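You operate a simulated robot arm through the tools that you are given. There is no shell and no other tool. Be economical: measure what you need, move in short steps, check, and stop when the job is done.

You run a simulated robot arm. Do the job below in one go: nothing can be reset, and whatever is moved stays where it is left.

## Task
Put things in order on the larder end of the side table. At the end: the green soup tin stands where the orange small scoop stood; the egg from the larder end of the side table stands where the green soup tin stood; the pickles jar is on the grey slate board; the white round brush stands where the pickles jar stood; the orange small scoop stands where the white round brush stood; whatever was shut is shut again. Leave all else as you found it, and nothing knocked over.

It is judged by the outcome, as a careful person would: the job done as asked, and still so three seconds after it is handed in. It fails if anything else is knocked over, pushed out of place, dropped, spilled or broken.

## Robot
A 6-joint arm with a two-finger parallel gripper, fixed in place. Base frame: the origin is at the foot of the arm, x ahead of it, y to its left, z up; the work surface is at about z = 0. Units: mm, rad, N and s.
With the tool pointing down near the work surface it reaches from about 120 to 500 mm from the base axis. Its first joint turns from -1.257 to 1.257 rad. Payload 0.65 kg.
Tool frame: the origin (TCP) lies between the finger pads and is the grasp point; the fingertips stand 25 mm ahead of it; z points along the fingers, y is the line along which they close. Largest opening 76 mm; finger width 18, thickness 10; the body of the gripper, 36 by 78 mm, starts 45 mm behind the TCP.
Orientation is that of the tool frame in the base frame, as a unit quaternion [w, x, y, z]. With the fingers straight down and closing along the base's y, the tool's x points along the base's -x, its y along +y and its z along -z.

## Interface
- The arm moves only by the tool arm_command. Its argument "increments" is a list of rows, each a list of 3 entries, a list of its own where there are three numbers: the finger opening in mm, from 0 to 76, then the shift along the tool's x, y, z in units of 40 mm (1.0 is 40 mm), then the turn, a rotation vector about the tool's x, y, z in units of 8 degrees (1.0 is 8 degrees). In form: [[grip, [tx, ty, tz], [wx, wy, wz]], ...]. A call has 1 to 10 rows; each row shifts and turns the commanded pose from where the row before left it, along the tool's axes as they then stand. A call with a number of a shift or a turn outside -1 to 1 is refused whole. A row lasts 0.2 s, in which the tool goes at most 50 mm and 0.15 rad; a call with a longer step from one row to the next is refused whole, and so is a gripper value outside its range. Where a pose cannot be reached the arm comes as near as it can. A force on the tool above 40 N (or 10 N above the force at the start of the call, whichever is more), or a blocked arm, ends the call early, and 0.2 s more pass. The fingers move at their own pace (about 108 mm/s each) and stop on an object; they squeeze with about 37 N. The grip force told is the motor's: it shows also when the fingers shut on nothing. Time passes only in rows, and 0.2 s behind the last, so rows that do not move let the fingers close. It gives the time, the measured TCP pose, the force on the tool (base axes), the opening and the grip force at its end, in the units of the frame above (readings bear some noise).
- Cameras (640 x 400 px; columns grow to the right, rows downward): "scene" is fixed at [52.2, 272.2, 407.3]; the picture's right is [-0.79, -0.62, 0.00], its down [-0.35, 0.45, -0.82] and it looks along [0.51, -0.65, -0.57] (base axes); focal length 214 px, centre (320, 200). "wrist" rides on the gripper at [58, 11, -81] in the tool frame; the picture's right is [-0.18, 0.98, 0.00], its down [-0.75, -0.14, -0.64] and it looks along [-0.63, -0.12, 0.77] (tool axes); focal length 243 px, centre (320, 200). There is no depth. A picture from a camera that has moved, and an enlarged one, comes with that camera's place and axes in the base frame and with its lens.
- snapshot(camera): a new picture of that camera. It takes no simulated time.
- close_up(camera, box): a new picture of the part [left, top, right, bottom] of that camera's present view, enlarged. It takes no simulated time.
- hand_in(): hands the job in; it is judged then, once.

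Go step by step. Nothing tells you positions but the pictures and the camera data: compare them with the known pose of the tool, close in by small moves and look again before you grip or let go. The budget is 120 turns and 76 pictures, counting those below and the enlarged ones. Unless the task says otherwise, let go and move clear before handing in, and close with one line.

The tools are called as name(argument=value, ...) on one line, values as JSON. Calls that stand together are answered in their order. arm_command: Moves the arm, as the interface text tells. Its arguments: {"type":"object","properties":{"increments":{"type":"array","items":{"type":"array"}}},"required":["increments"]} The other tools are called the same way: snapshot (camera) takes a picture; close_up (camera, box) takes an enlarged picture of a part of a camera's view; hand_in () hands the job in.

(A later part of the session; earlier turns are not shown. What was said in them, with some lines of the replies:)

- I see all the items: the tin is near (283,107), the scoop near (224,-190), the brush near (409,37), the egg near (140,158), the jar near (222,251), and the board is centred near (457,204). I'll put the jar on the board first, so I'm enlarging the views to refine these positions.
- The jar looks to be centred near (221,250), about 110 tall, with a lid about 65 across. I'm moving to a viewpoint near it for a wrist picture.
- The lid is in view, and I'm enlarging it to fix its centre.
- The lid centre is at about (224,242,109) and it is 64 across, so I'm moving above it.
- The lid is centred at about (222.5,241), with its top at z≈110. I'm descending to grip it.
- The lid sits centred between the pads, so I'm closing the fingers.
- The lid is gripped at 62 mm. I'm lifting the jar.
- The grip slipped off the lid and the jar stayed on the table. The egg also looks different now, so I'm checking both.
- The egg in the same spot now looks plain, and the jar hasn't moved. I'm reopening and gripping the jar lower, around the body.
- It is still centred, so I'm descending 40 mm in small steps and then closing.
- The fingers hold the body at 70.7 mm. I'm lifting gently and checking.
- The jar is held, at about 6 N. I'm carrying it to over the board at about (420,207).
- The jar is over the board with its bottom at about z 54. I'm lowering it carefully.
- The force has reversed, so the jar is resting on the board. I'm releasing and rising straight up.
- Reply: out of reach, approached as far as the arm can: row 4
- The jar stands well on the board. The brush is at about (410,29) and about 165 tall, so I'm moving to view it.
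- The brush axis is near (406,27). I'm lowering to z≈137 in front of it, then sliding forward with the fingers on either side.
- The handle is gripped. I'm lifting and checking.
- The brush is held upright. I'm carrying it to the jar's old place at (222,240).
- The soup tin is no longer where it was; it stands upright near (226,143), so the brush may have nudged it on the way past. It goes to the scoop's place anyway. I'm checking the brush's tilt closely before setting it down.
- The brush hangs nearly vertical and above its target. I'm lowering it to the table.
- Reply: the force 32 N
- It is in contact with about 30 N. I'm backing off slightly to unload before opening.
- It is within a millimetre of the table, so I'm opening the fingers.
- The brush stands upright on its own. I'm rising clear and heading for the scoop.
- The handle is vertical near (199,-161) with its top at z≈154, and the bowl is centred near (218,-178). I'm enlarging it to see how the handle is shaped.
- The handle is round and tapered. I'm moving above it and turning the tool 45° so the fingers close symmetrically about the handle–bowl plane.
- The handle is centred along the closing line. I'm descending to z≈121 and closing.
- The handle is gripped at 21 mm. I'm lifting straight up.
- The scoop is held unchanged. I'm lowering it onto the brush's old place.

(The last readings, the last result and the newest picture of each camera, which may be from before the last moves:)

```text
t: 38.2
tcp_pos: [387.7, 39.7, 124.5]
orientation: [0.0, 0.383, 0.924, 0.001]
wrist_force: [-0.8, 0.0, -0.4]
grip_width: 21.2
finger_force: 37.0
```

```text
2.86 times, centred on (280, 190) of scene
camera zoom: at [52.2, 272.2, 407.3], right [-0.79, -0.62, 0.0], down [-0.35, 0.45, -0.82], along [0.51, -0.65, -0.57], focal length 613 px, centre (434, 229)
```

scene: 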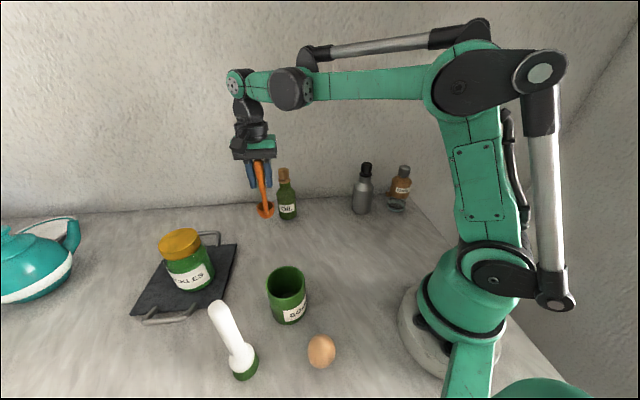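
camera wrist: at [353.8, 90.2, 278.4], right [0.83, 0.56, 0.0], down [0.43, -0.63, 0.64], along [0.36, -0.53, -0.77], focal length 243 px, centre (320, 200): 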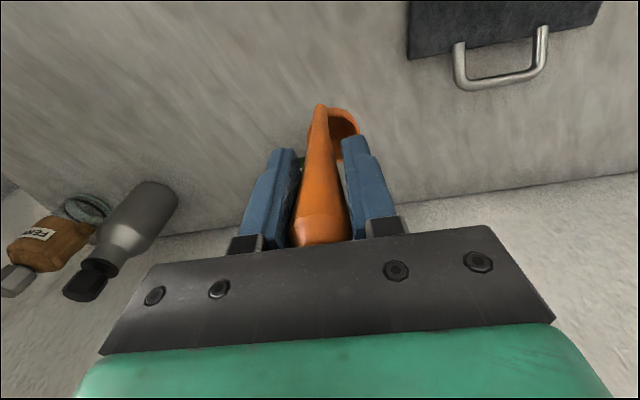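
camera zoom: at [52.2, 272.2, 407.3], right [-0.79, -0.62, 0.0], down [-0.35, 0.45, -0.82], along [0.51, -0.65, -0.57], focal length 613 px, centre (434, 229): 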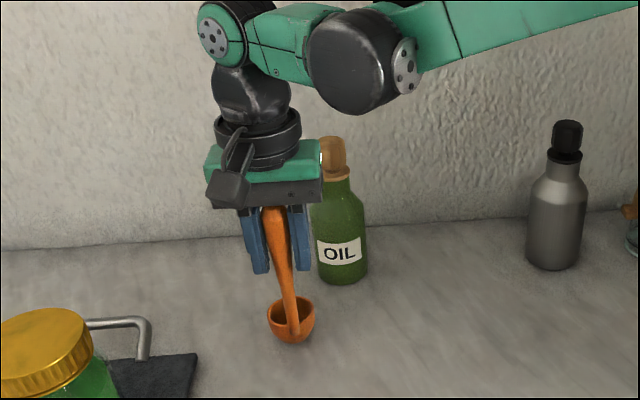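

The bowl's base matches the brush's old image position. I'm lowering the last millimetres to contact.

arm_command(increments=[[8, [0, 0, 0.025], [0, 0, 0]], [8, [0, 0, 0.025], [0, 0, 0]]])

```text
t: 38.8
tcp_pos: [388.4, 40.0, 124.1]
orientation: [0.0, 0.383, 0.924, 0.0]
wrist_force: [-0.2, 0.0, -1.4]
grip_width: 21.5
finger_force: 37.2
```

arm_command(increments=[[8, [0, 0, 0.025], [0, 0, 0]], [8, [0, 0, 0.025], [0, 0, 0]]])

```text
t: 39.4
tcp_pos: [387.9, 40.2, 121.9]
orientation: [0.0, 0.383, 0.924, 0.0]
wrist_force: [-0.3, -0.8, 0.8]
grip_width: 21.1
finger_force: 36.9
```

arm_command(increments=[[8, [0, 0, 0.015], [0, 0, 0]], [8, [0, 0, 0], [0, 0, 0]]])

```text
t: 40.0
tcp_pos: [387.6, 40.7, 122.6]
orientation: [0.001, 0.383, 0.924, 0.0]
wrist_force: [2.0, -0.9, 3.7]
grip_width: 21.1
finger_force: 37.0
```

It is in light contact, so I'm releasing slowly.

arm_command(increments=[[24, [0, 0, 0], [0, 0, 0]], [30, [0, 0, 0], [0, 0, 0]], [50, [0, 0, 0], [0, 0, 0]], [76, [0, 0, 0], [0, 0, 0]], [76, [0, 0, 0], [0, 0, 0]]])

snapshot(camera="wrist")

```text
t: 41.2
tcp_pos: [386.4, 40.6, 120.6]
orientation: [0.0, 0.383, 0.924, 0.0]
wrist_force: [-0.5, 0.6, -0.4]
grip_width: 76.0
finger_force: 0.1
```

```text
32 pictures are left
camera wrist: at [353.5, 89.5, 202.2], right [0.83, 0.56, 0.0], down [0.43, -0.63, 0.64], along [0.36, -0.53, -0.77], focal length 243 px, centre (320, 200)
```

wrist: 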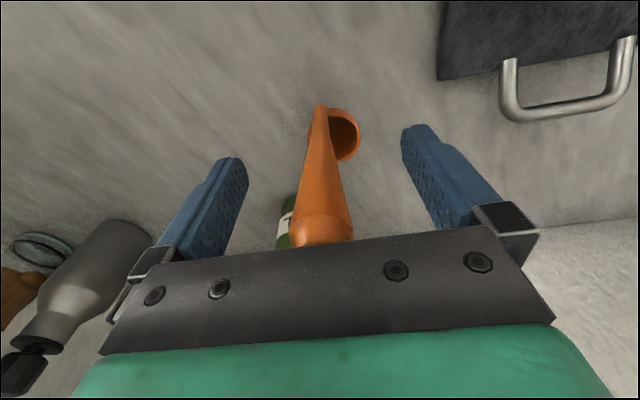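

The scoop stands on its own. I'm rising clear and going to look at the tin.

arm_command(increments=[[76, [0, 0, -0.3], [0, 0, 0]], [76, [0, 0, -0.9], [0, 0, 0]], [76, [0, 0, -0.95], [0, 0, 0]], [76, [0.8, -0.14, 0], [0, 0, 0]], [76, [0.8, -0.14, 0], [0, 0, 0]], [76, [0.8, -0.14, 0], [0, 0, 0]], [76, [0.8, -0.14, 0], [0, 0, 0]], [76, [0.8, -0.14, 0], [0, 0, 0]], [76, [0.8, -0.14, 0], [0, 0, 0]], [76, [0.79, -0.15, 0], [0, 0, 0]]])

snapshot(camera="wrist")

snapshot(camera="scene")

```text
t: 43.4
tcp_pos: [200.6, 168.5, 205.8]
orientation: [0.0, 0.382, 0.924, 0.001]
wrist_force: [0.1, 0.4, 0.3]
grip_width: 75.9
finger_force: 0.0
```

```text
31 pictures are left
camera wrist: at [166.4, 218.4, 287.2], right [0.83, 0.56, 0.0], down [0.43, -0.63, 0.64], along [0.36, -0.53, -0.77], focal length 243 px, centre (320, 200)
```

wrist: 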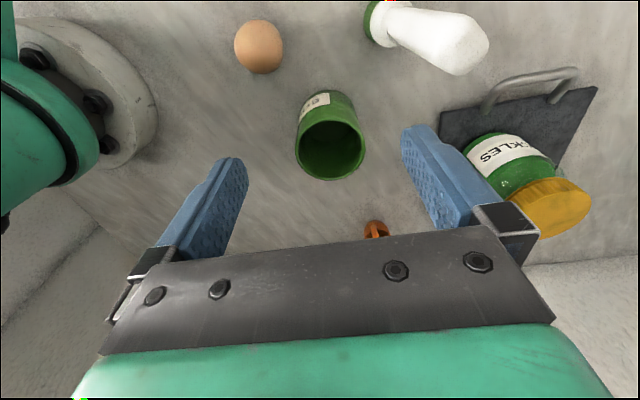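

```text
30 pictures are left
```

scene: 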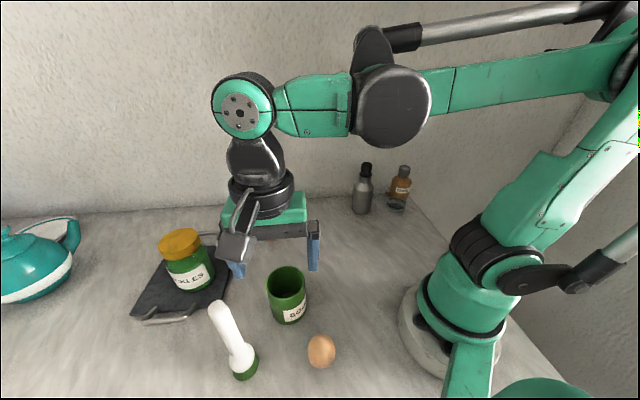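

The tin's rim is centred at (234,135), about 86 high and 62 across. I'm moving above it.

arm_command(increments=[[76, [-0.6, 0, 0.5], [0, 0, 0]], [76, [-0.58, 0, 0.6], [0, 0, 0]], [76, [0, 0, 0.7], [0, 0, 0]]])

snapshot(camera="wrist")

```text
t: 44.2
tcp_pos: [234.8, 137.5, 134.7]
orientation: [-0.001, 0.382, 0.924, 0.0]
wrist_force: [0.2, 0.1, -0.4]
grip_width: 76.0
finger_force: 0.0
```

```text
29 pictures are left
camera wrist: at [200.5, 186.3, 215.4], right [0.83, 0.56, 0.0], down [0.43, -0.63, 0.64], along [0.36, -0.53, -0.77], focal length 243 px, centre (320, 200)
```

wrist: 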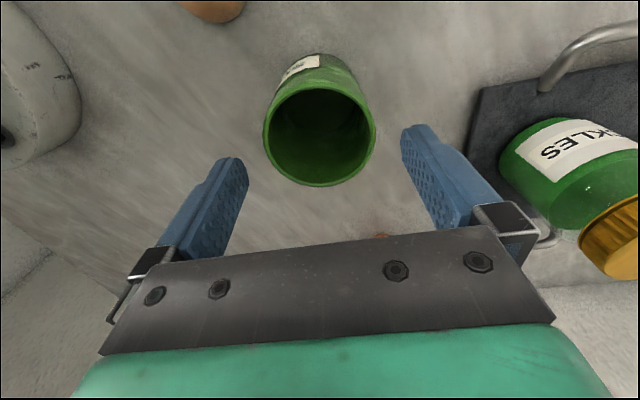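

It is well centred. I'm descending around the tin and closing.

arm_command(increments=[[76, [0.05, 0, 0.4], [0, 0, 0]], [76, [0, 0, 0.45], [0, 0, 0]], [76, [0, 0, 0.45], [0, 0, 0]], [76, [0, 0, 0.45], [0, 0, 0]], [60, [0, 0, 0], [0, 0, 0]], [50, [0, 0, 0], [0, 0, 0]], [50, [0, 0, 0], [0, 0, 0]]])

```text
t: 45.8
tcp_pos: [233.5, 139.4, 64.4]
orientation: [0.0, 0.383, 0.924, 0.0]
wrist_force: [0.7, -0.2, -0.7]
grip_width: 63.7
finger_force: 36.6
```

The tin is gripped at 63.7 mm. I'm lifting it and carrying it to the scoop's old place at about (213,-171).

arm_command(increments=[[50, [0, 0, -0.2], [0, 0, 0]], [50, [0, 0, -0.5], [0, 0, 0]], [50, [0, 0, -0.7], [0, 0, 0]], [50, [0, 0, -0.7], [0, 0, 0]], [50, [0, 0, -0.6], [0, 0, 0]]])

snapshot(camera="scene")

```text
t: 47.0
tcp_pos: [233.8, 136.9, 173.3]
orientation: [0.0, 0.383, 0.924, 0.0]
wrist_force: [-0.2, 0.0, -1.1]
grip_width: 63.7
finger_force: 36.9
```

```text
28 pictures are left
```

scene: 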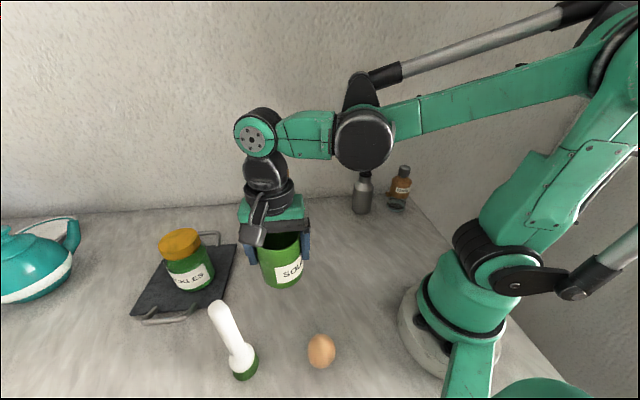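

arm_command(increments=[[50, [-0.3, -0.35, 0], [0, 0, 0]], [50, [-0.54, -0.61, 0], [0, 0, 0]], [50, [-0.54, -0.61, 0], [0, 0, 0]], [50, [-0.54, -0.61, 0], [0, 0, 0]], [50, [-0.54, -0.61, 0], [0, 0, 0]], [50, [-0.54, -0.61, 0], [0, 0, 0]], [50, [-0.54, -0.61, 0], [0, 0, 0]], [50, [-0.54, -0.61, 0], [0, 0, 0]], [50, [-0.54, -0.61, 0], [0, 0, 0]], [50, [-0.47, -0.56, 0], [0, 0, 0]]])

snapshot(camera="wrist")

snapshot(camera="scene")

```text
t: 49.2
tcp_pos: [212.5, -169.8, 172.3]
orientation: [0.0, 0.383, 0.924, 0.0]
wrist_force: [0.7, 0.1, -1.2]
grip_width: 63.5
finger_force: 36.9
```

```text
27 pictures are left
camera wrist: at [179.0, -120.8, 253.4], right [0.82, 0.57, 0.0], down [0.43, -0.63, 0.64], along [0.36, -0.53, -0.77], focal length 243 px, centre (320, 200)
```

wrist: 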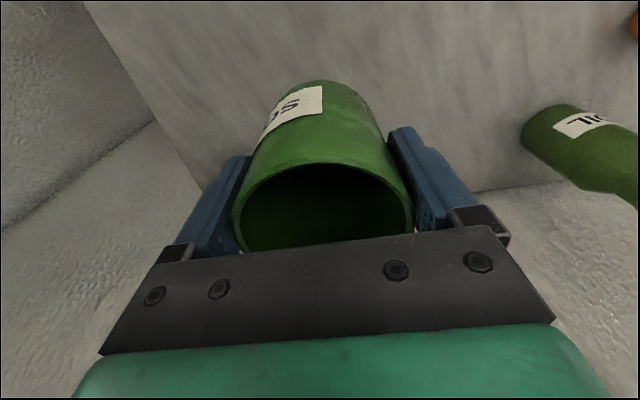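

```text
26 pictures are left
```

scene: 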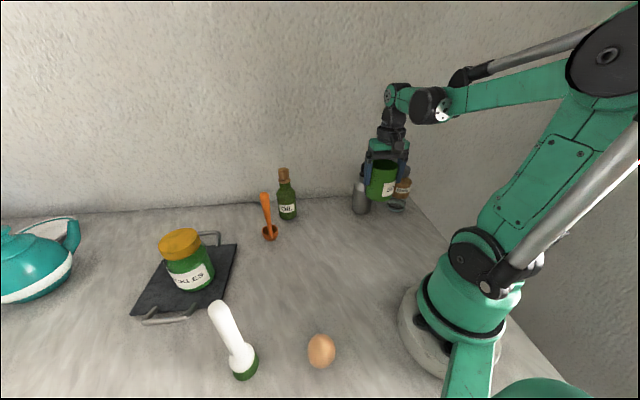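

The tin is clear of the silver shaker by about 35 mm. I'm lowering it.

arm_command(increments=[[50, [0, 0, 0.5], [0, 0, 0]], [50, [0, 0, 0.6], [0, 0, 0]], [50, [0, 0, 0.6], [0, 0, 0]], [50, [0, 0, 0.5], [0, 0, 0]], [50, [0, 0, 0.3], [0, 0, 0]]])

close_up(camera="scene", box=[330, 130, 450, 250])

```text
t: 50.4
tcp_pos: [215.1, -169.5, 72.3]
orientation: [0.0, 0.383, 0.924, 0.0]
wrist_force: [0.1, 0.5, -1.0]
grip_width: 63.9
finger_force: 37.3
```

```text
3.33 times, centred on (390, 190) of scene
camera zoom: at [52.2, 272.2, 407.3], right [-0.79, -0.62, 0.0], down [-0.35, 0.45, -0.82], along [0.51, -0.65, -0.57], focal length 715 px, centre (87, 233)
```

zoom: 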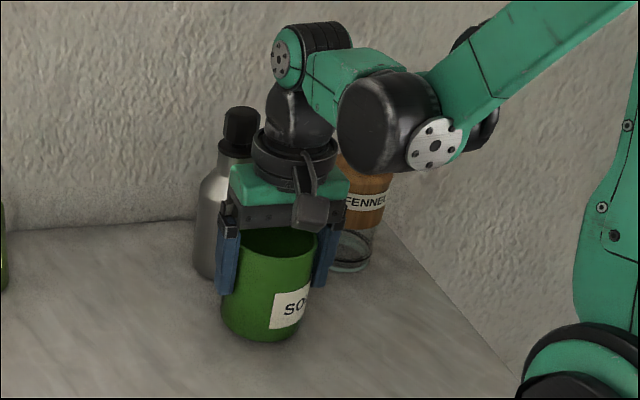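

arm_command(increments=[[50, [0, 0, 0.08], [0, 0, 0]], [50, [0, 0, 0.05], [0, 0, 0]], [50, [0, 0, 0.03], [0, 0, 0]], [50, [0, 0, 0.03], [0, 0, 0]]])

```text
t: 51.4
tcp_pos: [213.1, -169.4, 65.1]
orientation: [0.0, 0.383, 0.924, 0.0]
wrist_force: [-0.7, -0.2, -0.2]
grip_width: 63.9
finger_force: 37.3
```

arm_command(increments=[[50, [0, 0, 0.025], [0, 0, 0]], [50, [0, 0, 0.02], [0, 0, 0]]])

```text
t: 52.0
tcp_pos: [214.0, -167.6, 63.0]
orientation: [0.0, 0.383, 0.924, 0.001]
wrist_force: [-1.1, -0.5, 24.2]
grip_width: 63.7
finger_force: 36.9
```

The tin has touched the table. I'm unloading slightly, releasing and rising.

arm_command(increments=[[50, [0, 0, -0.02], [0, 0, 0]], [68, [0, 0, 0], [0, 0, 0]], [76, [0, 0, 0], [0, 0, 0]], [76, [0, 0, 0], [0, 0, 0]], [76, [0, 0, -0.3], [0, 0, 0]], [76, [0, 0, -0.7], [0, 0, 0]], [76, [0, 0, -0.9], [0, 0, 0]], [76, [0, 0, -0.9], [0, 0, 0]]])

snapshot(camera="wrist")

snapshot(camera="scene")

```text
t: 53.8
tcp_pos: [213.4, -167.4, 177.3]
orientation: [0.001, 0.383, 0.924, 0.0]
wrist_force: [0.1, 0.2, -0.4]
grip_width: 75.9
finger_force: 0.1
```

```text
24 pictures are left
camera wrist: at [180.1, -119.2, 257.8], right [0.83, 0.56, 0.0], down [0.43, -0.63, 0.64], along [0.36, -0.53, -0.77], focal length 243 px, centre (320, 200)
```

wrist: 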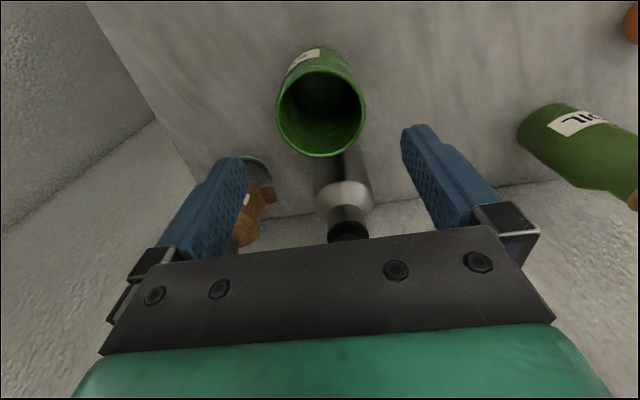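

```text
23 pictures are left
```

scene: 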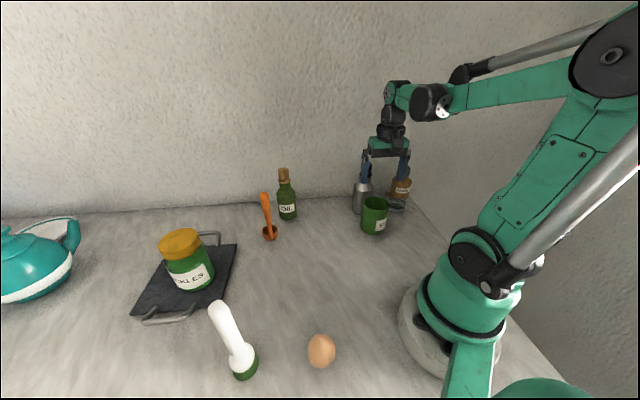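

The tin stands where the scoop was. I'm turning the tool back to straight and heading for the egg.

arm_command(increments=[[76, [0, 0, -0.3], [0, 0, -1]], [76, [0, 0, -0.3], [0, 0, -1]], [76, [0, 0, 0], [0, 0, -1]], [76, [0, 0, 0], [0, 0, -1]], [76, [0, 0, 0], [0, 0, -1]], [76, [0, 0, 0], [0, 0, -0.625]]])

arm_command(increments=[[76, [0.18, 0.81, 0], [0, 0, 0]], [76, [0.18, 0.81, 0], [0, 0, 0]], [76, [0.18, 0.81, 0], [0, 0, 0]], [76, [0.18, 0.81, 0], [0, 0, 0]], [76, [0.18, 0.81, 0], [0, 0, 0]], [76, [0.18, 0.81, 0], [0, 0, 0]], [76, [0.18, 0.81, 0], [0, 0, 0]], [76, [0.18, 0.81, 0.1], [0, 0, 0]], [76, [0.18, 0.81, 0.4], [0, 0, 0]], [76, [0.18, 0.81, 0.5], [0, 0, 0]]])

snapshot(camera="wrist")

close_up(camera="scene", box=[200, 280, 380, 400])

```text
t: 55.2
tcp_pos: [212.8, -167.5, 200.3]
orientation: [0.0, -0.001, 1.0, 0.0]
wrist_force: [0.0, 0.8, -0.2]
grip_width: 75.9
finger_force: 0.0
```

```text
t: 57.4
tcp_pos: [140.8, 156.5, 160.7]
orientation: [0.0, 0.0, 1.0, 0.0]
wrist_force: [-0.1, -0.5, -0.5]
grip_width: 76.2
finger_force: 0.0
```

```text
22 pictures are left
camera wrist: at [82.3, 167.4, 241.4], right [0.18, 0.98, 0.0], down [0.75, -0.14, 0.64], along [0.63, -0.12, -0.77], focal length 243 px, centre (320, 200)
```

wrist: 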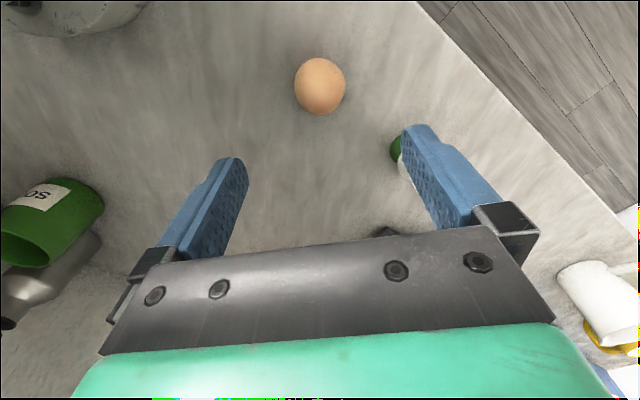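

```text
3.33 times, centred on (290, 340) of scene
camera zoom: at [52.2, 272.2, 407.3], right [-0.79, -0.62, 0.0], down [-0.35, 0.45, -0.82], along [0.51, -0.65, -0.57], focal length 715 px, centre (420, -267)
```

zoom: 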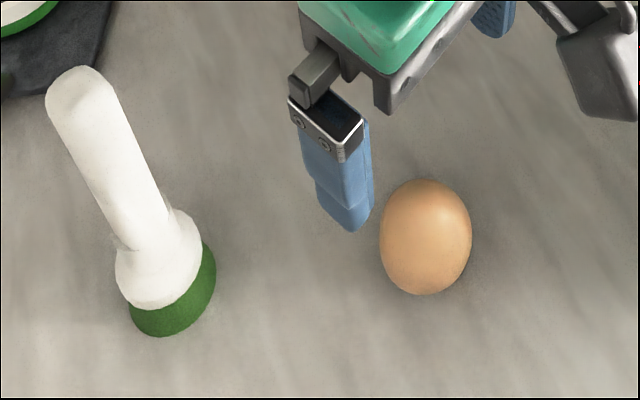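

The egg is about 43 across at (139.5,157). I'm descending around it and checking before closing softly.

arm_command(increments=[[76, [0.03, 0.01, 0.7], [0, 0, 0]], [76, [0, 0, 0.7], [0, 0, 0]], [76, [0, 0, 0.7], [0, 0, 0]], [76, [0, 0, 0.5], [0, 0, 0]], [76, [0, 0, 0.4], [0, 0, 0]]])

snapshot(camera="wrist")

```text
t: 58.6
tcp_pos: [140.9, 156.0, 39.7]
orientation: [-0.001, 0.001, 1.0, 0.001]
wrist_force: [0.4, -0.4, 0.4]
grip_width: 75.9
finger_force: 0.1
```

```text
20 pictures are left
camera wrist: at [81.3, 166.3, 120.7], right [0.18, 0.98, 0.0], down [0.75, -0.14, 0.64], along [0.63, -0.12, -0.77], focal length 243 px, centre (320, 200)
```

wrist: 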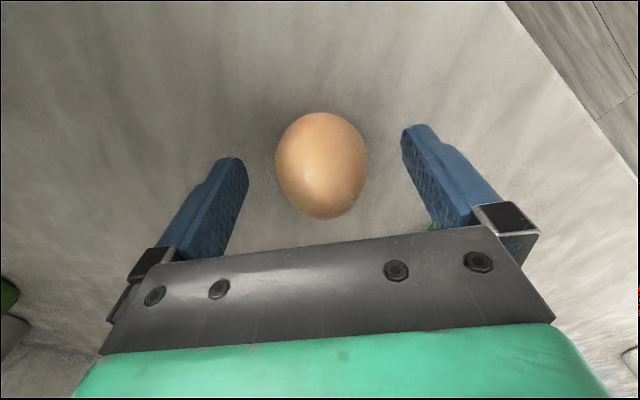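

arm_command(increments=[[76, [0, 0, 0.27], [0, 0, 0]], [60, [0, 0, 0], [0, 0, 0]], [48, [0, 0, 0], [0, 0, 0]], [45, [0, 0, 0], [0, 0, 0]]])

```text
t: 59.6
tcp_pos: [140.6, 155.6, 32.8]
orientation: [0.0, 0.0, 1.0, 0.0]
wrist_force: [0.1, 0.1, 0.3]
grip_width: 45.0
finger_force: 0.0
out of reach, approached as far as the arm can: row 1
```

arm_command(increments=[[44, [0, 0, 0], [0, 0, 0]], [43, [0, 0, 0], [0, 0, 0]], [43, [0, 0, 0], [0, 0, 0]]])

```text
t: 60.4
tcp_pos: [141.3, 156.4, 32.4]
orientation: [-0.001, 0.0, 1.0, 0.0]
wrist_force: [-1.2, 0.9, 0.1]
grip_width: 43.2
finger_force: 0.1
```

arm_command(increments=[[42.3, [0, 0, 0], [0, 0, 0]], [42, [0, 0, 0], [0, 0, 0]], [42, [0, 0, 0], [0, 0, 0]]])

```text
t: 61.2
tcp_pos: [140.6, 157.7, 32.4]
orientation: [-0.001, 0.0, 1.0, 0.0]
wrist_force: [0.3, 0.3, -0.3]
grip_width: 42.9
finger_force: 0.5
```

arm_command(increments=[[41, [0, 0, 0], [0, 0, 0]], [41, [0, 0, 0], [0, 0, 0]]])

```text
t: 61.8
tcp_pos: [140.8, 155.9, 32.0]
orientation: [-0.001, 0.0, 1.0, -0.001]
wrist_force: [-1.1, -0.1, -0.3]
grip_width: 42.2
finger_force: 6.3
```

The force has reached 6 N and is climbing gently. I'm adding a touch more and lifting a little to test the hold.

arm_command(increments=[[40, [0, 0, 0], [0, 0, 0]], [40, [0, 0, 0], [0, 0, 0]], [40, [0, 0, -0.15], [0, 0, 0]], [40, [0, 0, -0.3], [0, 0, 0]]])

snapshot(camera="wrist")

close_up(camera="scene", box=[220, 280, 400, 400])

```text
t: 62.8
tcp_pos: [139.5, 156.2, 50.5]
orientation: [0.0, -0.001, 1.0, 0.0]
wrist_force: [-0.2, -0.3, -1.1]
grip_width: 41.4
finger_force: 36.8
```

```text
19 pictures are left
camera wrist: at [82.1, 166.9, 131.2], right [0.18, 0.98, 0.0], down [0.75, -0.14, 0.64], along [0.63, -0.12, -0.77], focal length 243 px, centre (320, 200)
```

wrist: 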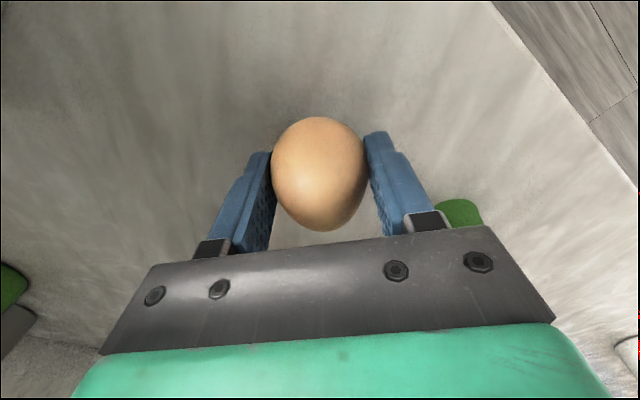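

```text
3.33 times, centred on (310, 340) of scene
camera zoom: at [52.2, 272.2, 407.3], right [-0.79, -0.62, 0.0], down [-0.35, 0.45, -0.82], along [0.51, -0.65, -0.57], focal length 715 px, centre (353, -267)
```

zoom: 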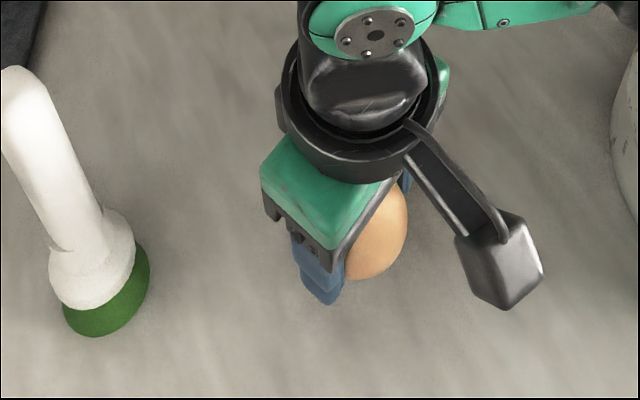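

The egg is held intact. I'm carrying it to the tin's original place at about (282,102).

arm_command(increments=[[40, [0, 0, -0.4], [0, 0, 0]], [40, [0, 0, -0.4], [0, 0, 0]], [40, [-0.4, -0.15, 0], [0, 0, 0]], [40, [-0.63, -0.24, 0], [0, 0, 0]], [40, [-0.63, -0.24, 0], [0, 0, 0]], [40, [-0.63, -0.24, 0], [0, 0, 0]], [40, [-0.63, -0.24, 0], [0, 0, 0]], [40, [-0.64, -0.24, 0], [0, 0, 0]], [40, [0, 0, 0.5], [0, 0, 0]], [40, [0, 0, 0.4], [0, 0, 0]]])

snapshot(camera="wrist")

snapshot(camera="scene")

```text
t: 65.0
tcp_pos: [283.7, 103.9, 45.6]
orientation: [0.0, 0.0, 1.0, 0.0]
wrist_force: [-0.2, 0.9, -0.7]
grip_width: 41.3
finger_force: 36.9
```

```text
17 pictures are left
camera wrist: at [224.6, 113.3, 126.4], right [0.18, 0.98, 0.0], down [0.75, -0.14, 0.64], along [0.63, -0.12, -0.77], focal length 243 px, centre (320, 200)
```

wrist: 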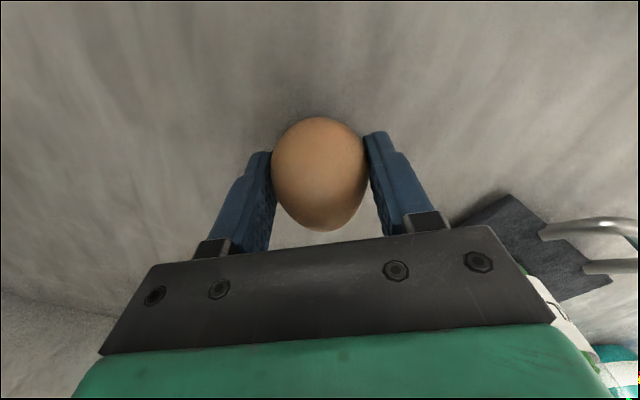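

```text
16 pictures are left
```

scene: 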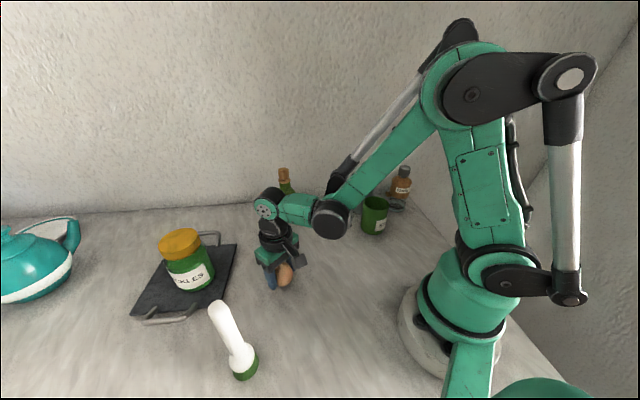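

arm_command(increments=[[40, [0, 0, 0.15], [0, 0, 0]], [40, [0, 0, 0.1], [0, 0, 0]], [40, [0, 0, 0.025], [0, 0, 0]], [40, [0, 0, 0.025], [0, 0, 0]], [40, [0, 0, 0], [0, 0, 0]]])

```text
t: 66.2
tcp_pos: [283.7, 102.3, 35.6]
orientation: [-0.001, 0.0, 1.0, -0.001]
wrist_force: [0.0, -0.8, -1.0]
grip_width: 41.0
finger_force: 36.8
```

arm_command(increments=[[40, [0, 0, 0.025], [0, 0, 0]], [40, [0, 0, 0.025], [0, 0, 0]]])

```text
t: 66.8
tcp_pos: [283.2, 102.2, 33.6]
orientation: [0.001, 0.0, 1.0, 0.0]
wrist_force: [-0.2, 0.3, -0.9]
grip_width: 41.0
finger_force: 33.0
```

arm_command(increments=[[40, [0, 0, 0.025], [0, 0, 0]], [40, [0, 0, 0], [0, 0, 0]]])

```text
t: 67.4
tcp_pos: [282.9, 102.9, 32.2]
orientation: [0.0, -0.001, 1.0, 0.0]
wrist_force: [0.0, -1.9, 1.7]
grip_width: 41.5
finger_force: 5.9
```

It is in contact. I'm opening slowly.

arm_command(increments=[[41.5, [0, 0, 0], [0, 0, 0]], [43, [0, 0, 0], [0, 0, 0]], [45, [0, 0, 0], [0, 0, 0]], [50, [0, 0, 0], [0, 0, 0]], [60, [0, 0, 0], [0, 0, 0]], [76, [0, 0, 0], [0, 0, 0]], [76, [0, 0, 0], [0, 0, 0]]])

snapshot(camera="wrist")

```text
t: 69.0
tcp_pos: [283.5, 102.1, 32.1]
orientation: [0.0, 0.0, 1.0, 0.0]
wrist_force: [-0.4, -0.1, -0.4]
grip_width: 75.9
finger_force: 0.2
```

```text
15 pictures are left
camera wrist: at [225.0, 113.4, 113.2], right [0.18, 0.98, 0.0], down [0.75, -0.14, 0.64], along [0.63, -0.12, -0.77], focal length 243 px, centre (320, 200)
```

wrist: 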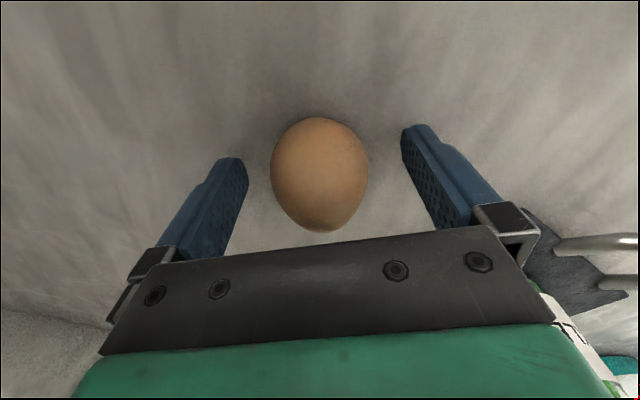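

The egg stands still. I'm rising and backing away for a final check.

arm_command(increments=[[76, [0, 0, -0.3], [0, 0, 0]], [76, [0, 0, -0.7], [0, 0, 0]], [76, [0, 0, -1], [0, 0, 0]], [76, [0, 0, -1], [0, 0, 0]], [76, [0, 0, -1], [0, 0, 0]], [76, [0, -0.5, -1], [0, 0, 0]], [76, [0.3, -1, -0.6], [0, 0, 0]], [76, [0.5, -1, -0.4], [0, 0, 0]], [76, [0.5, -0.8, 0], [0, 0, 0]]])

snapshot(camera="scene")

close_up(camera="scene", box=[120, 180, 430, 395])

snapshot(camera="wrist")

```text
t: 71.0
tcp_pos: [232.4, -30.5, 271.6]
orientation: [0.0, 0.001, 1.0, 0.0]
wrist_force: [0.5, -0.3, -0.5]
grip_width: 75.9
finger_force: 0.0
```

```text
14 pictures are left
```

scene: 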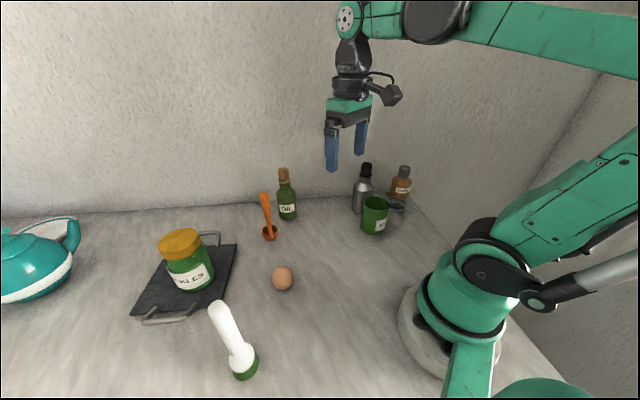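

```text
1.86 times, centred on (275, 288) of scene
camera zoom: at [52.2, 272.3, 407.3], right [-0.79, -0.62, 0.0], down [-0.35, 0.45, -0.82], along [0.51, -0.65, -0.57], focal length 399 px, centre (404, 37)
```

zoom: 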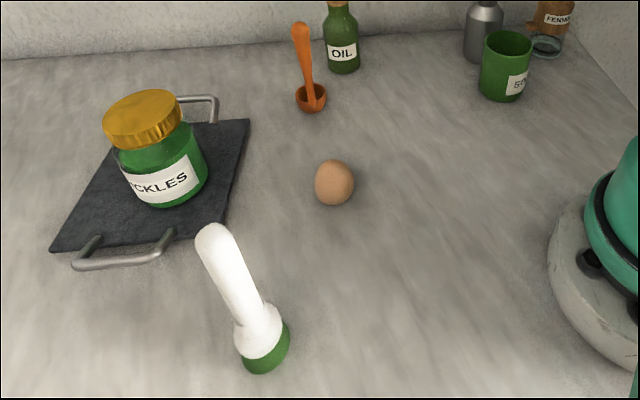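

```text
12 pictures are left
camera wrist: at [173.5, -19.4, 352.3], right [0.18, 0.98, 0.0], down [0.75, -0.14, 0.64], along [0.63, -0.12, -0.77], focal length 243 px, centre (320, 200)
```

wrist: 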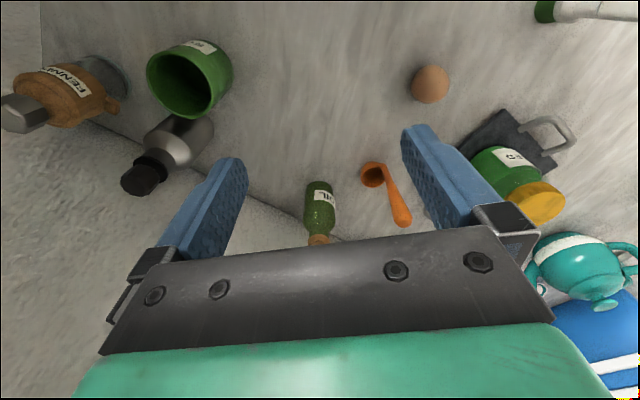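

Everything stands upright in its place: jar on the board, brush, scoop, tin and egg where asked, and nothing else looks disturbed. The arm is clear, so I'm handing in.

hand_in()

```text
The job is handed in.
```

The job is done and handed in: all five items stand where you asked and nothing fell, though I probably nudged the tin with the brush before placing it, and the egg's look changed mid-job from white-patched to plain with no cause I could see.
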